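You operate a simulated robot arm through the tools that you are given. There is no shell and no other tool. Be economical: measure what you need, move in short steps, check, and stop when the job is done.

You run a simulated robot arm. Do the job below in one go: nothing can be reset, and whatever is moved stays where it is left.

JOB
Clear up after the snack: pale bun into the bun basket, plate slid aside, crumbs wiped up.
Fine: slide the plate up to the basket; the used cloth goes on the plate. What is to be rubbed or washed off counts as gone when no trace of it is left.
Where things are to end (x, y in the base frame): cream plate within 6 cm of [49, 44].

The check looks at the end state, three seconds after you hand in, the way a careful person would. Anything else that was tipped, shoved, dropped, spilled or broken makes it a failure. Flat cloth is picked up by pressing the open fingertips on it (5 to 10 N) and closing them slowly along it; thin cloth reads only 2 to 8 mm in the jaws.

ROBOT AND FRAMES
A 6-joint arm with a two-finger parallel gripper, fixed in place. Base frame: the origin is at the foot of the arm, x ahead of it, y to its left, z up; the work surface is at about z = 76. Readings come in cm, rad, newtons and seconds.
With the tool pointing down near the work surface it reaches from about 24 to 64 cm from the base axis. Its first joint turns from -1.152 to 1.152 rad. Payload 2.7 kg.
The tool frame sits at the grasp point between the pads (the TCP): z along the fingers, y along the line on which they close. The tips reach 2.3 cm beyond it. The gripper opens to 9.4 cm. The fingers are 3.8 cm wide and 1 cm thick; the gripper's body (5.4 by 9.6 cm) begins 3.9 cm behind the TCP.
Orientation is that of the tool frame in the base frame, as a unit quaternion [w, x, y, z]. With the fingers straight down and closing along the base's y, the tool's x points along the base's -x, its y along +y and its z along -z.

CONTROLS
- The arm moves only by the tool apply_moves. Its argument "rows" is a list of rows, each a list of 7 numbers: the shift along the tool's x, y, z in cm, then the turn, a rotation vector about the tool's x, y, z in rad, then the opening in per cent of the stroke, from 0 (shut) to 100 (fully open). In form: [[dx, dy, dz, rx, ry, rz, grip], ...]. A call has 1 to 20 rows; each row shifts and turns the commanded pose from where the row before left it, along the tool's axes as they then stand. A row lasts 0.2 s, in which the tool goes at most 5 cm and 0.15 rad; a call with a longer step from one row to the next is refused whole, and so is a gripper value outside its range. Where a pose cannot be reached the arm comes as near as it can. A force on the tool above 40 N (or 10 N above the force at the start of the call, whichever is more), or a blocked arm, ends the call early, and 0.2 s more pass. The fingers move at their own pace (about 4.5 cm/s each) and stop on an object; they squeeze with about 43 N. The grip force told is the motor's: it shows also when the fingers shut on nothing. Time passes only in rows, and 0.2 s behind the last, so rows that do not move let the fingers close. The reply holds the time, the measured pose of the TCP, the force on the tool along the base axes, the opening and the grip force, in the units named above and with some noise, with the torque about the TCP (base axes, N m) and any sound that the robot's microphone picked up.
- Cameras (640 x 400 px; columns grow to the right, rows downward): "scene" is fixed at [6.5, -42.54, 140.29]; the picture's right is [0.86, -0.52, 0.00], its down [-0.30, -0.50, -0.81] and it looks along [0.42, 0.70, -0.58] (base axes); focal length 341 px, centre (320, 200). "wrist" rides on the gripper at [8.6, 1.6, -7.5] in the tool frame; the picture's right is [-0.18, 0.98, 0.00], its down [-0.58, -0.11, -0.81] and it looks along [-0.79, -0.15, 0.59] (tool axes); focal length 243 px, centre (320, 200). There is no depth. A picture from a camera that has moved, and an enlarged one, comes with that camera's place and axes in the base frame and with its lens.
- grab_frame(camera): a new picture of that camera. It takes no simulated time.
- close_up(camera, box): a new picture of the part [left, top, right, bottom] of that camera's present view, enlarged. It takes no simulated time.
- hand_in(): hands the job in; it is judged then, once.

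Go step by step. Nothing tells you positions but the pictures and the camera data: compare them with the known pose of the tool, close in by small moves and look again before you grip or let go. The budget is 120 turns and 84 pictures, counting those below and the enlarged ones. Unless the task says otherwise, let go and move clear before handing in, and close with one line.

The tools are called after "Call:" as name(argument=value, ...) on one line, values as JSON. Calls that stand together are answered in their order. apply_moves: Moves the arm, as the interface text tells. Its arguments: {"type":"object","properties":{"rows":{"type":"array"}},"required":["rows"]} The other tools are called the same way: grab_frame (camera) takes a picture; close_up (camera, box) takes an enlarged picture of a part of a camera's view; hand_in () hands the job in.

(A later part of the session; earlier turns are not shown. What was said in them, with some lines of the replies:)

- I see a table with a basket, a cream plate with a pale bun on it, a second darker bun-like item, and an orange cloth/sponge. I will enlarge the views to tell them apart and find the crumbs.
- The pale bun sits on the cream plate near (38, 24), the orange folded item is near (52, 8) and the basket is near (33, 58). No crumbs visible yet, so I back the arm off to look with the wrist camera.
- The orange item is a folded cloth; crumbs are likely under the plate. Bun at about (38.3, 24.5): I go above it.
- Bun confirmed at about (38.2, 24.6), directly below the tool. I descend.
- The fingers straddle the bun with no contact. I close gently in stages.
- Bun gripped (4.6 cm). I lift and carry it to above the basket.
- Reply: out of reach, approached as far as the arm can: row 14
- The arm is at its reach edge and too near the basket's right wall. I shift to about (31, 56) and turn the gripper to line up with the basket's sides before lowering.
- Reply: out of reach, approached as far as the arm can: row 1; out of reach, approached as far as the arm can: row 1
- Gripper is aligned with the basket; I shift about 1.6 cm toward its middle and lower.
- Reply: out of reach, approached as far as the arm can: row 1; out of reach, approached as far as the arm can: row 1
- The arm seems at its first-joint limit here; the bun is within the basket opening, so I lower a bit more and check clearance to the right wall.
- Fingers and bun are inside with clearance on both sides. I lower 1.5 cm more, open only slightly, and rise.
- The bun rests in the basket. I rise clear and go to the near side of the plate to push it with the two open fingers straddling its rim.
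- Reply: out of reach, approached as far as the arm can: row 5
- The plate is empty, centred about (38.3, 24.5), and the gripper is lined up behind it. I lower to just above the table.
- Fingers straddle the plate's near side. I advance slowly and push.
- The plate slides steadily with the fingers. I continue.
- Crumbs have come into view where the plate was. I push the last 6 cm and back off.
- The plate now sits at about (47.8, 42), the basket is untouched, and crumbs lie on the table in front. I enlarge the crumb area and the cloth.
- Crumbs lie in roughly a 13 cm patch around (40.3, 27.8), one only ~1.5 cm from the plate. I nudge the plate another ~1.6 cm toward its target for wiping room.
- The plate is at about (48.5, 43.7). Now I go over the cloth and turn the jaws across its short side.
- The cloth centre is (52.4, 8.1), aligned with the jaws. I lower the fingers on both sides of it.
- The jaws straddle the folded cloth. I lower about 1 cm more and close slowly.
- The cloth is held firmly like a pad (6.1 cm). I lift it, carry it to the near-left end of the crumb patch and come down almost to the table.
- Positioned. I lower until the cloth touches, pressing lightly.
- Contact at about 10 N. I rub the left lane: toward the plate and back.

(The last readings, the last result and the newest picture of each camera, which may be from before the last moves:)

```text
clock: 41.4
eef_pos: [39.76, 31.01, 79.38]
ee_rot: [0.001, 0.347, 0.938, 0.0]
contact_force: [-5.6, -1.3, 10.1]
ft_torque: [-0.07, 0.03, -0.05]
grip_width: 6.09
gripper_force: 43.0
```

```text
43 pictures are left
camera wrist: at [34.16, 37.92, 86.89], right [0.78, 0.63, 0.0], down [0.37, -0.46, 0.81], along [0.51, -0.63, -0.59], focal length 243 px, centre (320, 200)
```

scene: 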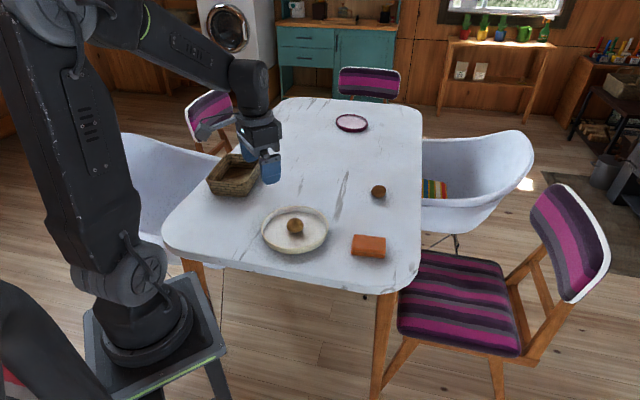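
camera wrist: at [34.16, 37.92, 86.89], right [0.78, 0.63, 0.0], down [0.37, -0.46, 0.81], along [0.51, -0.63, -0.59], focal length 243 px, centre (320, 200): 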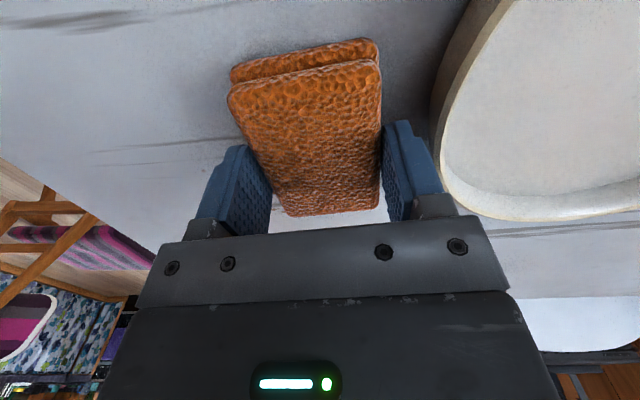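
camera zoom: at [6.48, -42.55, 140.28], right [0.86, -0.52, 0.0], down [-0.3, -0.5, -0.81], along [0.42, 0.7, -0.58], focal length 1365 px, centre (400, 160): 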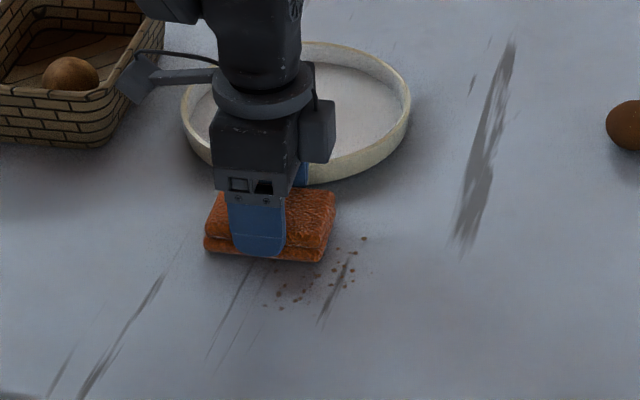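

Call:
close_up(camera="scene", box=[260, 200, 340, 250])

```text
8.00 times, centred on (300, 225) of scene
camera zoom: at [6.48, -42.55, 140.28], right [0.86, -0.52, 0.0], down [-0.3, -0.5, -0.81], along [0.42, 0.7, -0.58], focal length 2731 px, centre (480, 0)
```

zoom: 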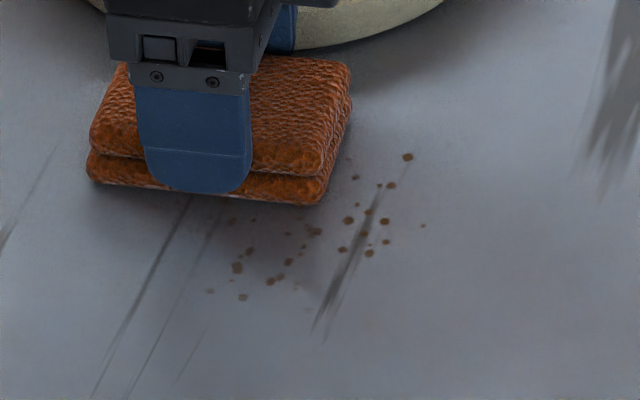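

The crumbs are fading after one pass, so more rubbing will do. I stroke back and forth over this lane.

Call:
apply_moves(rows=[[0, -1, 0, 0, 0, 0, 50], [0, -1.2, 0, 0, 0, 0, 50], [0, -1.2, 0, 0, 0, 0, 50], [0, -1.2, 0, 0, 0, 0, 50], [0, -1.2, 0, 0, 0, 0, 50], [0, -1.2, 0, 0, 0, 0, 50], [0, -1, 0, 0, 0, 0, 50], [0, -0.5, 0, 0, 0, 0, 50], [0, 0, 0, 0, 0, 0, 50], [0, 1, 0, 0, 0, 0, 50], [0, 1.2, 0, 0, 0, 0, 50], [0, 1.2, 0, 0, 0, 0, 50], [0, 1.2, 0, 0, 0, 0, 50], [0, 1.2, 0, 0, 0, 0, 50], [0, 1.2, 0, 0, 0, 0, 50], [0, 1, 0, 0, 0, 0, 50], [0, 0.5, 0, 0, 0, 0, 50]])

Call:
close_up(camera="scene", box=[260, 200, 340, 250])

```text
clock: 45.0
eef_pos: [39.76, 31.08, 79.51]
ee_rot: [0.001, 0.346, 0.938, 0.001]
contact_force: [-0.5, 0.1, -1.1]
ft_torque: [0.0, -0.05, 0.01]
grip_width: 6.09
gripper_force: 43.4
```

```text
8.00 times, centred on (300, 225) of scene
camera zoom: at [6.5, -42.54, 140.29], right [0.86, -0.52, 0.0], down [-0.3, -0.5, -0.81], along [0.42, 0.7, -0.58], focal length 2731 px, centre (480, 0)
```

zoom: 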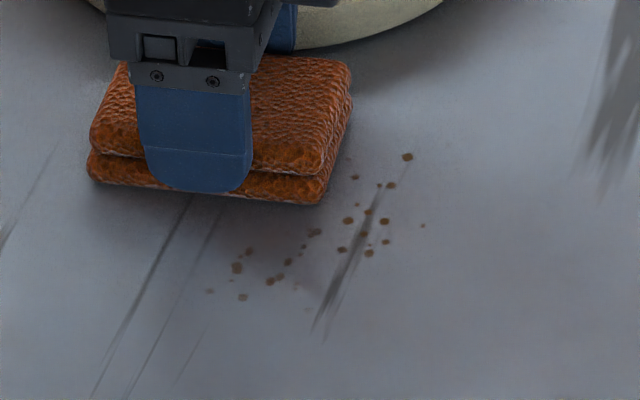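

Contact has eased off; I press down a little more before continuing.

Call:
apply_moves(rows=[[0, 0, 0.1, 0, 0, 0, 50], [0, -0.5, 0.1, 0, 0, 0, 50], [0, -0.5, 0, 0, 0, 0, 50]])

```text
clock: 45.8
eef_pos: [39.3, 30.37, 79.53]
ee_rot: [0.003, 0.346, 0.938, 0.004]
contact_force: [5.1, 6.7, 14.7]
ft_torque: [-0.03, 0.3, -0.11]
grip_width: 6.06
gripper_force: 43.1
```

Call:
apply_moves(rows=[[0, -1.2, 0, 0, 0, 0, 50], [0, -1.2, 0, 0, 0, 0, 50], [0, -1.2, 0, 0, 0, 0, 50], [0, -1.2, 0, 0, 0, 0, 50], [0, -1.2, 0, 0, 0, 0, 50], [0, -1.2, 0, 0, 0, 0, 50], [0, -0.5, 0, 0, 0, 0, 50]])

Call:
close_up(camera="scene", box=[260, 200, 340, 250])

```text
clock: 47.4
eef_pos: [34.08, 24.28, 79.43]
ee_rot: [0.002, 0.346, 0.938, 0.003]
contact_force: [5.6, 8.6, 20.7]
ft_torque: [0.02, -0.11, 0.02]
grip_width: 6.09
gripper_force: 43.2
```

```text
8.00 times, centred on (300, 225) of scene
camera zoom: at [6.49, -42.54, 140.29], right [0.86, -0.52, 0.0], down [-0.3, -0.5, -0.81], along [0.42, 0.7, -0.58], focal length 2731 px, centre (480, 0)
```

zoom: 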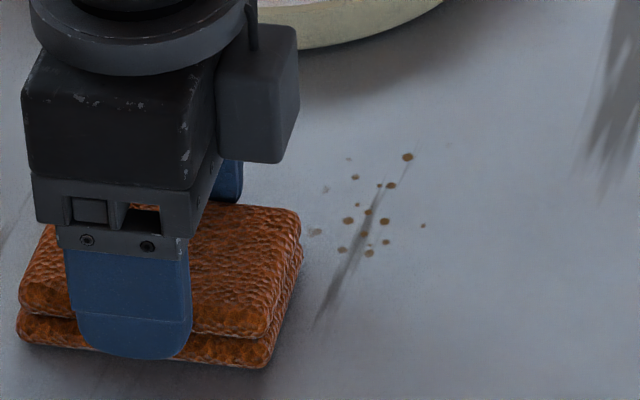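

Pressing works: the left lane is nearly clean. I stroke back once, then shift to the right lane and come back down it.

Call:
apply_moves(rows=[[0, 1.2, 0, 0, 0, 0, 50], [0, 1.2, 0, 0, 0, 0, 50], [0, 1.2, 0, 0, 0, 0, 50], [0, 1.2, 0, 0, 0, 0, 50], [0, 1.2, 0, 0, 0, 0, 50], [0, 1.2, 0, 0, 0, 0, 50], [0, 1.1, 0, 0, 0, 0, 50], [0, 0.5, 0, 0, 0, 0, 50], [-1, 0, 0, 0, 0, 0, 50], [-1, 0, 0, 0, 0, 0, 50], [-1, 0, 0, 0, 0, 0, 50], [-1, 0, 0, 0, 0, 0, 50], [-1, 0, 0, 0, 0, 0, 50], [0, 0, 0, 0, 0, 0, 50]])

Call:
close_up(camera="scene", box=[260, 200, 340, 250])

```text
clock: 47.8
eef_pos: [34.22, 24.45, 79.4]
ee_rot: [-0.003, 0.347, 0.938, -0.005]
contact_force: [-1.8, -1.6, 4.7]
ft_torque: [-0.02, -0.26, -0.03]
grip_width: 6.09
gripper_force: 42.9
stopped in row 1: the force on the tool passed its limit at 49 N (the readings are from after the stop); the commanded pose is now the measured one
```

```text
8.00 times, centred on (300, 225) of scene
camera zoom: at [6.49, -42.55, 140.29], right [0.86, -0.52, 0.0], down [-0.3, -0.5, -0.81], along [0.42, 0.7, -0.58], focal length 2731 px, centre (480, 0)
```

zoom: 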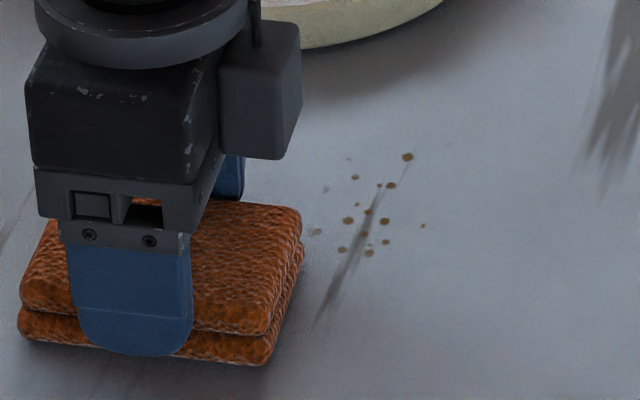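

A force spike at the reversal stopped the call; I restart with gentler acceleration at the now lighter pressure.

Call:
apply_moves(rows=[[0, 0.3, 0, 0, 0, 0, 50], [0, 0.6, 0.03, 0, 0, 0, 50], [0, 0.9, 0.03, 0, 0, 0, 50], [0, 1.1, 0, 0, 0, 0, 50], [0, 1.1, 0, 0, 0, 0, 50], [0, 1.1, 0, 0, 0, 0, 50], [0, 1.1, 0, 0, 0, 0, 50], [0, 1.1, 0, 0, 0, 0, 50], [0, 0.7, 0, 0, 0, 0, 50], [0, 0.3, 0, 0, 0, 0, 50]])

```text
clock: 49.3
eef_pos: [37.94, 28.92, 79.34]
ee_rot: [-0.001, 0.346, 0.938, -0.005]
contact_force: [-0.1, 0.9, 4.2]
ft_torque: [0.11, 0.04, 0.03]
grip_width: 6.08
gripper_force: 42.7
stopped in row 7: the force on the tool passed its limit at 42 N (the readings are from after the stop); the commanded pose is now the measured one
```

Call:
apply_moves(rows=[[0, 0.4, -0.03, 0, 0, 0, 50], [0, 0.7, 0, 0, 0, 0, 50], [0, 0.7, 0, 0, 0, 0, 50], [0, 0.6, 0, 0, 0, 0, 50], [0, 0.3, 0, 0, 0, 0, 50], [0, 0, 0, 0, 0, 0, 50]])

Call:
close_up(camera="scene", box=[260, 200, 340, 250])

```text
clock: 50.7
eef_pos: [39.53, 30.81, 79.38]
ee_rot: [-0.002, 0.346, 0.938, -0.005]
contact_force: [0.6, -5.0, 11.3]
ft_torque: [0.08, -0.15, -0.08]
grip_width: 6.08
gripper_force: 43.1
```

```text
8.00 times, centred on (300, 225) of scene
camera zoom: at [6.48, -42.56, 140.28], right [0.86, -0.52, 0.0], down [-0.3, -0.5, -0.81], along [0.42, 0.7, -0.58], focal length 2731 px, centre (480, 0)
```

zoom: 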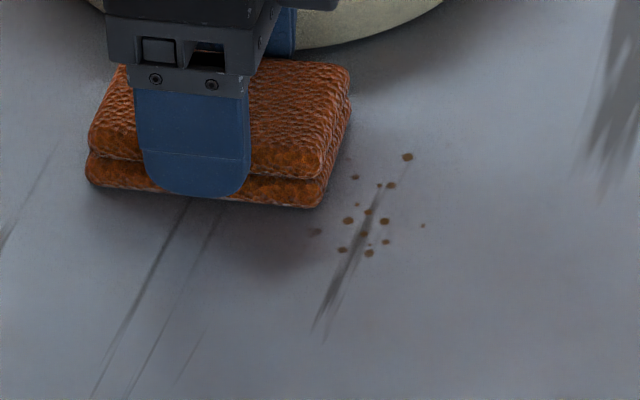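

Left lane is clean. I shift to the right lane over the remaining specks.

Call:
apply_moves(rows=[[-0.3, 0, -0.03, 0, 0, 0, 50], [-0.6, 0, 0, 0, 0, 0, 50], [-0.8, 0, 0, 0, 0, 0, 50], [-0.8, 0, 0, 0, 0, 0, 50], [-0.8, 0, 0, 0, 0, 0, 50], [-0.8, 0, 0, 0, 0, 0, 50], [-0.8, 0, 0, 0, 0, 0, 50], [-0.5, 0, 0, 0, 0, 0, 50], [0, 0, 0, 0, 0, 0, 50]])

```text
clock: 52.7
eef_pos: [43.83, 27.25, 79.28]
ee_rot: [-0.001, 0.346, 0.938, -0.005]
contact_force: [-1.7, 3.6, 9.7]
ft_torque: [0.31, -0.14, 0.11]
grip_width: 6.1
gripper_force: 43.0
```

Call:
apply_moves(rows=[[0, -0.3, 0, 0, 0, 0, 50], [0, -0.6, 0, 0, 0, 0, 50], [0, -0.8, 0, 0, 0, 0, 50], [0, -0.8, 0, 0, 0, 0, 50], [0, -0.8, 0, 0, 0, 0, 50], [0, -0.8, 0, 0, 0, 0, 50], [0, -0.8, 0, 0, 0, 0, 50], [0, -0.8, 0, 0, 0, 0, 50], [0, -0.3, 0, 0, 0, 0, 50], [0, 0, 0, 0, 0, 0, 50]])

Call:
close_up(camera="scene", box=[260, 200, 340, 250])

```text
clock: 54.9
eef_pos: [39.69, 22.77, 79.39]
ee_rot: [-0.003, 0.347, 0.938, -0.006]
contact_force: [0.8, 0.6, 2.8]
ft_torque: [0.08, -0.12, 0.0]
grip_width: 6.09
gripper_force: 42.8
```

```text
8.00 times, centred on (300, 225) of scene
camera zoom: at [6.5, -42.54, 140.29], right [0.86, -0.52, 0.0], down [-0.3, -0.5, -0.81], along [0.42, 0.7, -0.58], focal length 2731 px, centre (480, 0)
```

zoom: 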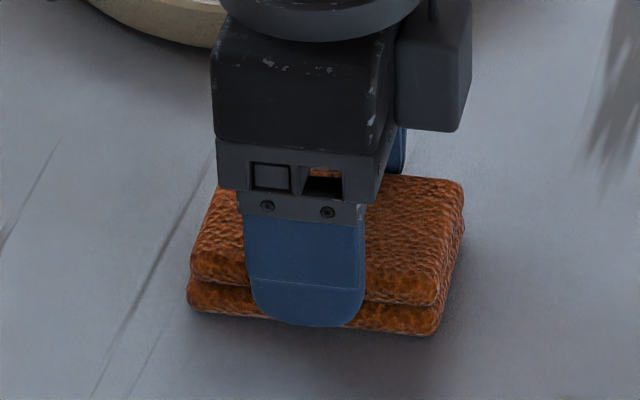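

I press slightly more and rub back toward the plate along this lane.

Call:
apply_moves(rows=[[0, 0.3, 0.06, 0, 0, 0, 50], [0, 0.6, 0, 0, 0, 0, 50], [0, 0.8, 0, 0, 0, 0, 50], [0, 0.8, 0, 0, 0, 0, 50], [0, 0.8, 0, 0, 0, 0, 50], [0, 0.8, 0, 0, 0, 0, 50], [0, 0.8, 0, 0, 0, 0, 50], [0, 0.8, 0, 0, 0, 0, 50], [0, 0.8, 0, 0, 0, 0, 50], [0, 0.8, 0, 0, 0, 0, 50], [0, 0.3, 0, 0, 0, 0, 50], [0, 0, 0, 0, 0, 0, 50]])

Call:
close_up(camera="scene", box=[260, 200, 340, 250])

```text
clock: 57.5
eef_pos: [44.82, 28.55, 79.37]
ee_rot: [-0.002, 0.347, 0.938, -0.006]
contact_force: [-3.4, -2.6, 7.7]
ft_torque: [0.13, -0.06, -0.04]
grip_width: 6.08
gripper_force: 43.0
```

```text
8.00 times, centred on (300, 225) of scene
camera zoom: at [6.48, -42.55, 140.28], right [0.86, -0.52, 0.0], down [-0.3, -0.5, -0.81], along [0.42, 0.7, -0.58], focal length 2731 px, centre (480, 0)
```

zoom: 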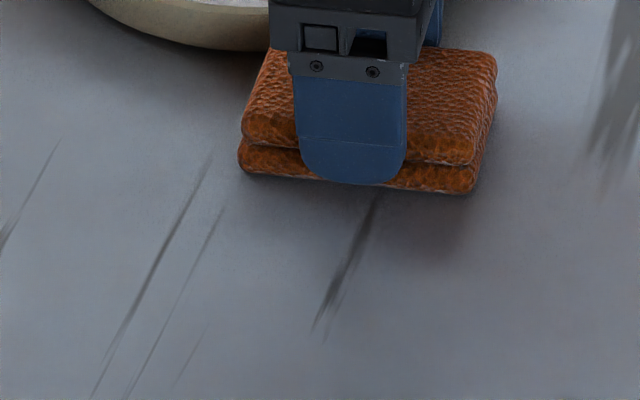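

Looks clean. I make one more backstroke, then lift to inspect everything.

Call:
apply_moves(rows=[[0, -0.3, 0, 0, 0, 0, 50], [0, -0.6, 0, 0, 0, 0, 50], [0, -0.8, 0, 0, 0, 0, 50], [0, -0.8, 0, 0, 0, 0, 50], [0, -0.8, 0, 0, 0, 0, 50], [0, -0.8, 0, 0, 0, 0, 50], [0, -0.8, 0, 0, 0, 0, 50], [0, -0.3, 0, 0, 0, 0, 50], [0, 0, -2, 0, 0, 0, 50], [0, 0, -4, 0, 0, 0, 50], [0, 0, -4, 0, 0, 0, 50], [0, -4, -2, 0, 0, 0, 50], [0, -4, 0, 0, 0, 0, 50], [-4, 0, 0, 0, 0, 0, 50], [-4, 0, 0, 0, 0, 0, 50]])

Call:
close_up(camera="scene", box=[260, 200, 340, 250])

Call:
close_up(camera="scene", box=[200, 130, 360, 230])

```text
clock: 60.7
eef_pos: [42.17, 13.33, 91.44]
ee_rot: [-0.003, 0.347, 0.938, -0.006]
contact_force: [-0.2, -0.4, -0.2]
ft_torque: [0.0, 0.0, 0.0]
grip_width: 6.07
gripper_force: 42.7
```

```text
8.00 times, centred on (300, 225) of scene
camera zoom: at [6.5, -42.54, 140.29], right [0.86, -0.52, 0.0], down [-0.3, -0.5, -0.81], along [0.42, 0.7, -0.58], focal length 2731 px, centre (480, 0)
```

zoom: 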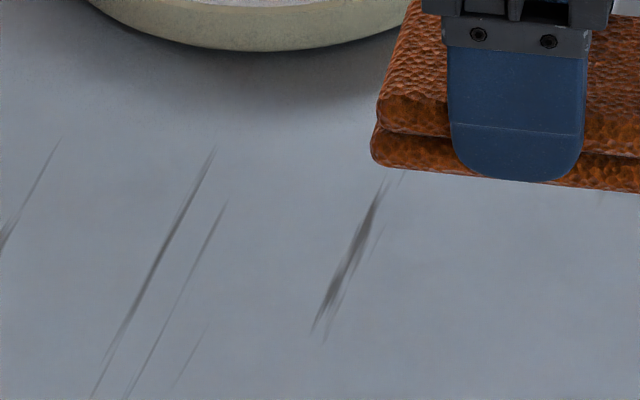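

```text
4.00 times, centred on (280, 180) of scene
camera zoom: at [6.5, -42.54, 140.29], right [0.86, -0.52, 0.0], down [-0.3, -0.5, -0.81], along [0.42, 0.7, -0.58], focal length 1365 px, centre (480, 280)
```

zoom: 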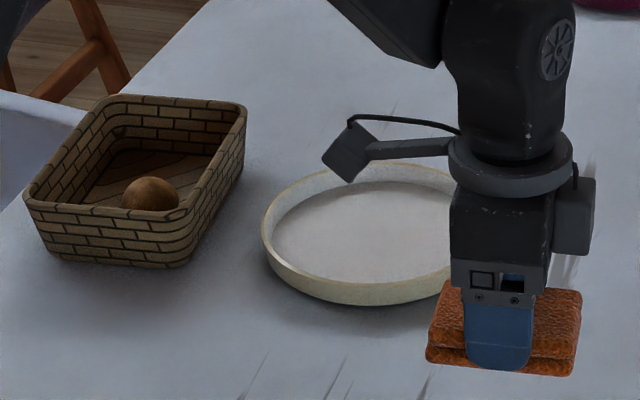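

The table is clean where visible. Now I carry the cloth to over the plate.

Call:
apply_moves(rows=[[2.11, 3.58, 0, 0, 0, 0, 50], [2.11, 3.58, 0, 0, 0, 0, 50], [2.11, 3.58, 0, 0, 0, 0, 50], [2.11, 3.58, 0, 0, 0, 0, 50], [2.11, 3.58, 0, 0, 0, 0, 50], [2.11, 3.58, 0, 0, 0, 0, 50], [2.11, 3.58, 0, 0, 0, 0, 50], [0, 0, 0, 0, 0, 0, 50]])

Call:
close_up(camera="scene", box=[220, 130, 380, 230])

Call:
grab_frame(camera="wrist")

Call:
close_up(camera="scene", box=[260, 200, 340, 250])

```text
clock: 62.5
eef_pos: [47.53, 41.84, 91.03]
ee_rot: [-0.003, 0.347, 0.938, -0.006]
contact_force: [-0.6, -0.8, -0.5]
ft_torque: [0.0, 0.01, -0.01]
grip_width: 6.09
gripper_force: 43.1
```

```text
4.00 times, centred on (300, 180) of scene
camera zoom: at [6.5, -42.54, 140.29], right [0.86, -0.52, 0.0], down [-0.3, -0.5, -0.81], along [0.42, 0.7, -0.58], focal length 1365 px, centre (400, 280)
```

zoom: 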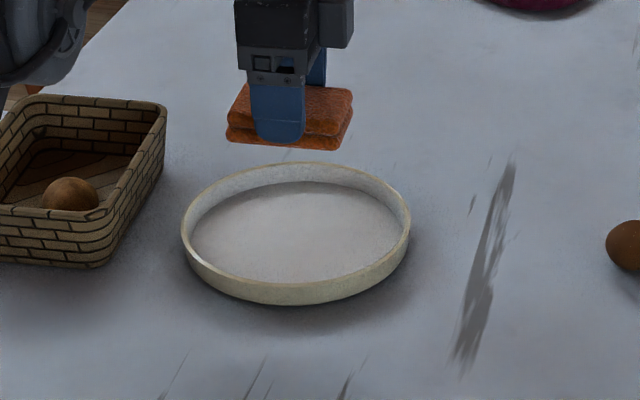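

```text
32 pictures are left
camera wrist: at [42.11, 48.85, 98.48], right [0.78, 0.63, -0.01], down [0.38, -0.45, 0.81], along [0.5, -0.63, -0.59], focal length 243 px, centre (320, 200)
```

wrist: 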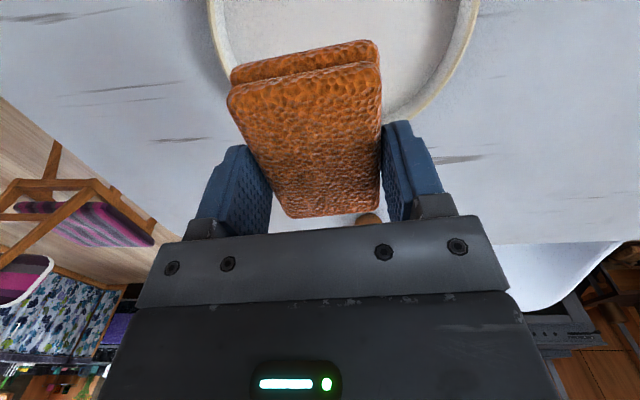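

```text
8.00 times, centred on (300, 225) of scene
camera zoom: at [6.5, -42.54, 140.29], right [0.86, -0.52, 0.0], down [-0.3, -0.5, -0.81], along [0.42, 0.7, -0.58], focal length 2731 px, centre (480, 0)
```

zoom: 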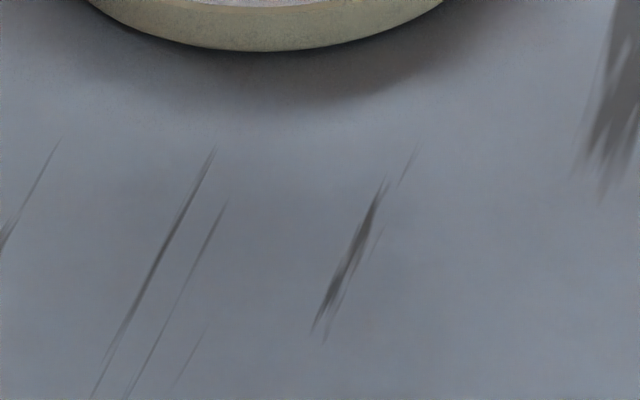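

The table is spotless apart from its own scuffs. Cloth is over the plate (centre ≈ (48.2, 43.9)); I lower it in.

Call:
apply_moves(rows=[[0, 0, 3, 0, 0, 0, 50], [0, 0, 3, 0, 0, 0, 50], [0, 0, 2.5, 0, 0, 0, 50], [0, 0, 1, 0, 0, 0, 50], [0, 0, 0, 0, 0, 0, 50]])

Call:
close_up(camera="scene", box=[220, 130, 380, 230])

```text
clock: 63.7
eef_pos: [47.43, 41.84, 81.42]
ee_rot: [-0.002, 0.347, 0.938, -0.006]
contact_force: [0.4, 0.1, -0.6]
ft_torque: [-0.04, 0.0, -0.01]
grip_width: 6.12
gripper_force: 43.3
```

```text
4.00 times, centred on (300, 180) of scene
camera zoom: at [6.5, -42.54, 140.29], right [0.86, -0.52, 0.0], down [-0.3, -0.5, -0.81], along [0.42, 0.7, -0.58], focal length 1365 px, centre (400, 280)
```

zoom: 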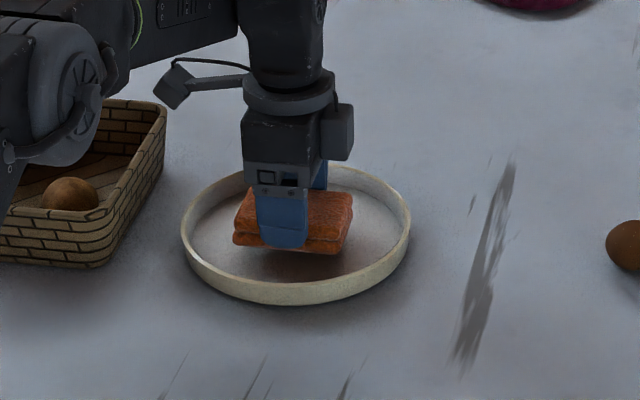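

Cloth is centred within the rim. I ease it down to contact.

Call:
apply_moves(rows=[[0, 0, 0.5, 0, 0, 0, 50], [0, 0, 0.2, 0, 0, 0, 50], [0, 0, 0.2, 0, 0, 0, 50]])

```text
clock: 64.5
eef_pos: [47.28, 41.94, 80.74]
ee_rot: [-0.003, 0.347, 0.938, -0.006]
contact_force: [-0.1, -0.2, -0.1]
ft_torque: [0.01, 0.01, 0.01]
grip_width: 6.1
gripper_force: 43.0
```

Call:
apply_moves(rows=[[0, 0, 0.2, 0, 0, 0, 50], [0, 0, 0.1, 0, 0, 0, 50], [0, 0, 0.1, 0, 0, 0, 50]])

```text
clock: 65.3
eef_pos: [47.23, 42.0, 80.38]
ee_rot: [-0.002, 0.347, 0.938, -0.006]
contact_force: [0.4, 0.4, -1.8]
ft_torque: [0.05, -0.01, 0.01]
grip_width: 6.09
gripper_force: 43.3
```

Call:
apply_moves(rows=[[0, 0, 0.15, 0, 0, 0, 50], [0, 0, 0.1, 0, 0, 0, 50], [0, 0, 0, 0, 0, 0, 50]])

```text
clock: 66.1
eef_pos: [47.23, 42.03, 80.03]
ee_rot: [-0.003, 0.347, 0.938, -0.006]
contact_force: [0.6, 0.7, 0.1]
ft_torque: [-0.02, 0.03, -0.02]
grip_width: 6.09
gripper_force: 43.0
```

Call:
apply_moves(rows=[[0, 0, 0.15, 0, 0, 0, 50], [0, 0, 0.05, 0, 0, 0, 50], [0, 0, 0, 0, 0, 0, 50]])

Call:
close_up(camera="scene", box=[260, 160, 340, 210])

```text
clock: 66.9
eef_pos: [47.27, 42.02, 80.02]
ee_rot: [-0.002, 0.347, 0.938, -0.004]
contact_force: [-1.5, -2.3, 9.0]
ft_torque: [0.21, -0.15, 0.02]
grip_width: 6.08
gripper_force: 42.7
```

```text
8.00 times, centred on (300, 185) of scene
camera zoom: at [6.48, -42.55, 140.28], right [0.86, -0.52, 0.0], down [-0.3, -0.5, -0.81], along [0.42, 0.7, -0.58], focal length 2731 px, centre (480, 320)
```

zoom: 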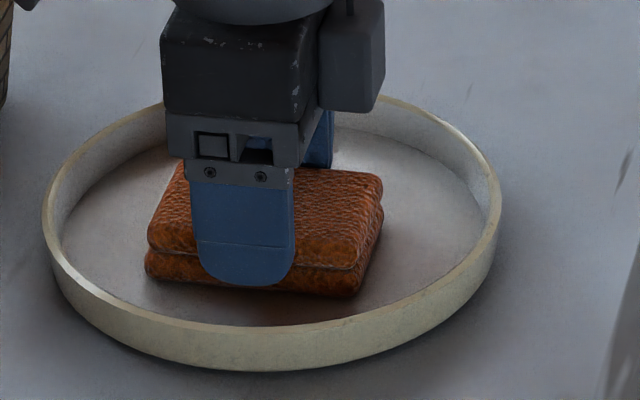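

The cloth touches the plate floor with 9 N. I ease off, open partly, and rise straight up.

Call:
apply_moves(rows=[[0, 0, -0.12, 0, 0, 0, 55], [0, 0, 0, 0, 0, 0, 66], [0, 0, 0, 0, 0, 0, 74], [0, 0, 0, 0, 0, 0, 78], [0, 0, 0, 0, 0, 0, 78], [0, 0, -1, 0, 0, 0, 78], [0, 0, -2, 0, 0, 0, 78], [0, 0, -4, 0, 0, 0, 78], [0, 0, -4, 0, 0, 0, 78], [0, 0, -4, 0, 0, 0, 78]])

Call:
grab_frame(camera="scene")

```text
clock: 69.1
eef_pos: [47.17, 42.21, 94.68]
ee_rot: [-0.003, 0.347, 0.938, -0.006]
contact_force: [-0.8, 0.3, -0.4]
ft_torque: [0.01, 0.02, 0.0]
grip_width: 7.35
gripper_force: 0.1
```

```text
28 pictures are left
```

scene: 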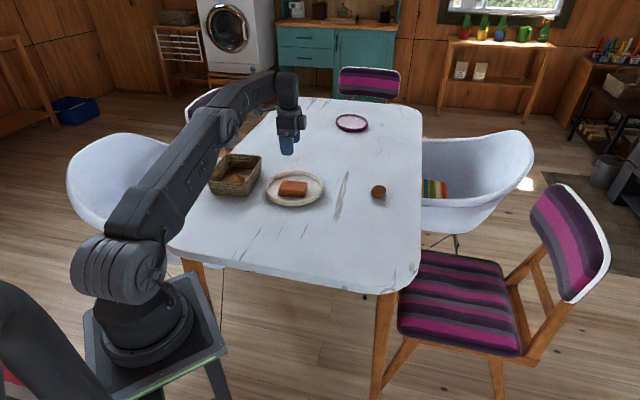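

Everything is released. I retreat and take final close looks.

Call:
apply_moves(rows=[[0, 0, -4, 0, 0, 0, 78], [0, 0, -4, 0, 0, 0, 78], [0, -4, 0, 0, 0, 0, 78], [0, -4, 0, 0, 0, 0, 78], [0, -4, 0, 0, 0, 0, 78], [0, -4, 0, 0, 0, 0, 78], [0, 0, 0, 0, 0, 0, 78]])

Call:
close_up(camera="scene", box=[200, 140, 360, 240])

Call:
close_up(camera="scene", box=[250, 195, 410, 295])

Call:
grab_frame(camera="wrist")

```text
clock: 70.7
eef_pos: [36.38, 29.41, 102.75]
ee_rot: [-0.002, 0.347, 0.938, -0.005]
contact_force: [-1.0, -0.4, 0.0]
ft_torque: [-0.02, 0.02, -0.01]
grip_width: 7.37
gripper_force: 0.2
out of reach, approached as far as the arm can: row 2
```

```text
4.00 times, centred on (280, 190) of scene
camera zoom: at [6.49, -42.54, 140.29], right [0.86, -0.52, 0.0], down [-0.3, -0.5, -0.81], along [0.42, 0.7, -0.58], focal length 1365 px, centre (480, 240)
```

zoom: 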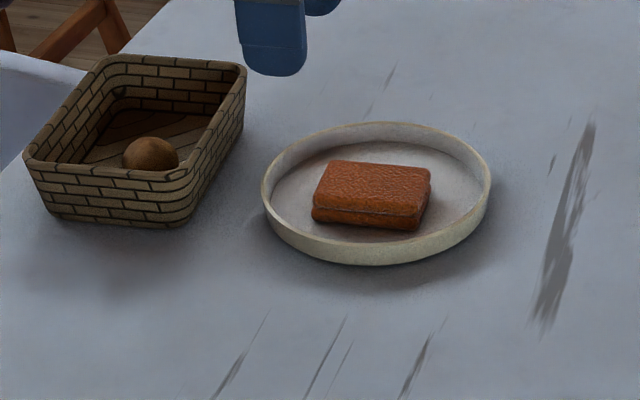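

```text
4.00 times, centred on (330, 245) of scene
camera zoom: at [6.49, -42.54, 140.29], right [0.86, -0.52, 0.0], down [-0.3, -0.5, -0.81], along [0.42, 0.7, -0.58], focal length 1365 px, centre (280, 20)
```

zoom: 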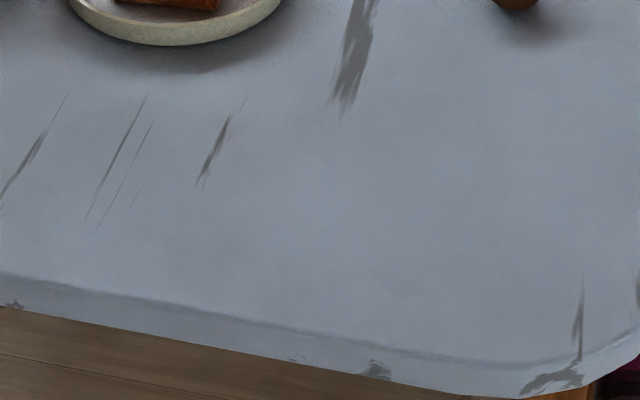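

```text
25 pictures are left
camera wrist: at [30.91, 36.37, 110.15], right [0.78, 0.63, -0.01], down [0.38, -0.45, 0.81], along [0.5, -0.63, -0.59], focal length 243 px, centre (320, 200)
```

wrist: 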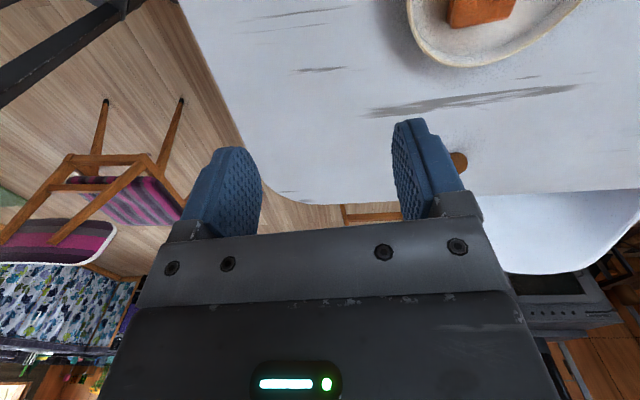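

The bun is in the basket, the plate is at about (48.2, 43.9) with the cloth on it, and no crumbs are left on the table. The arm is clear, so I hand in.

Call:
hand_in()

```text
The job is handed in.
```

The pale bun is in the basket, the cream plate is beside it at about (48, 44) with the used cloth on it, and the crumbs are wiped off the table.
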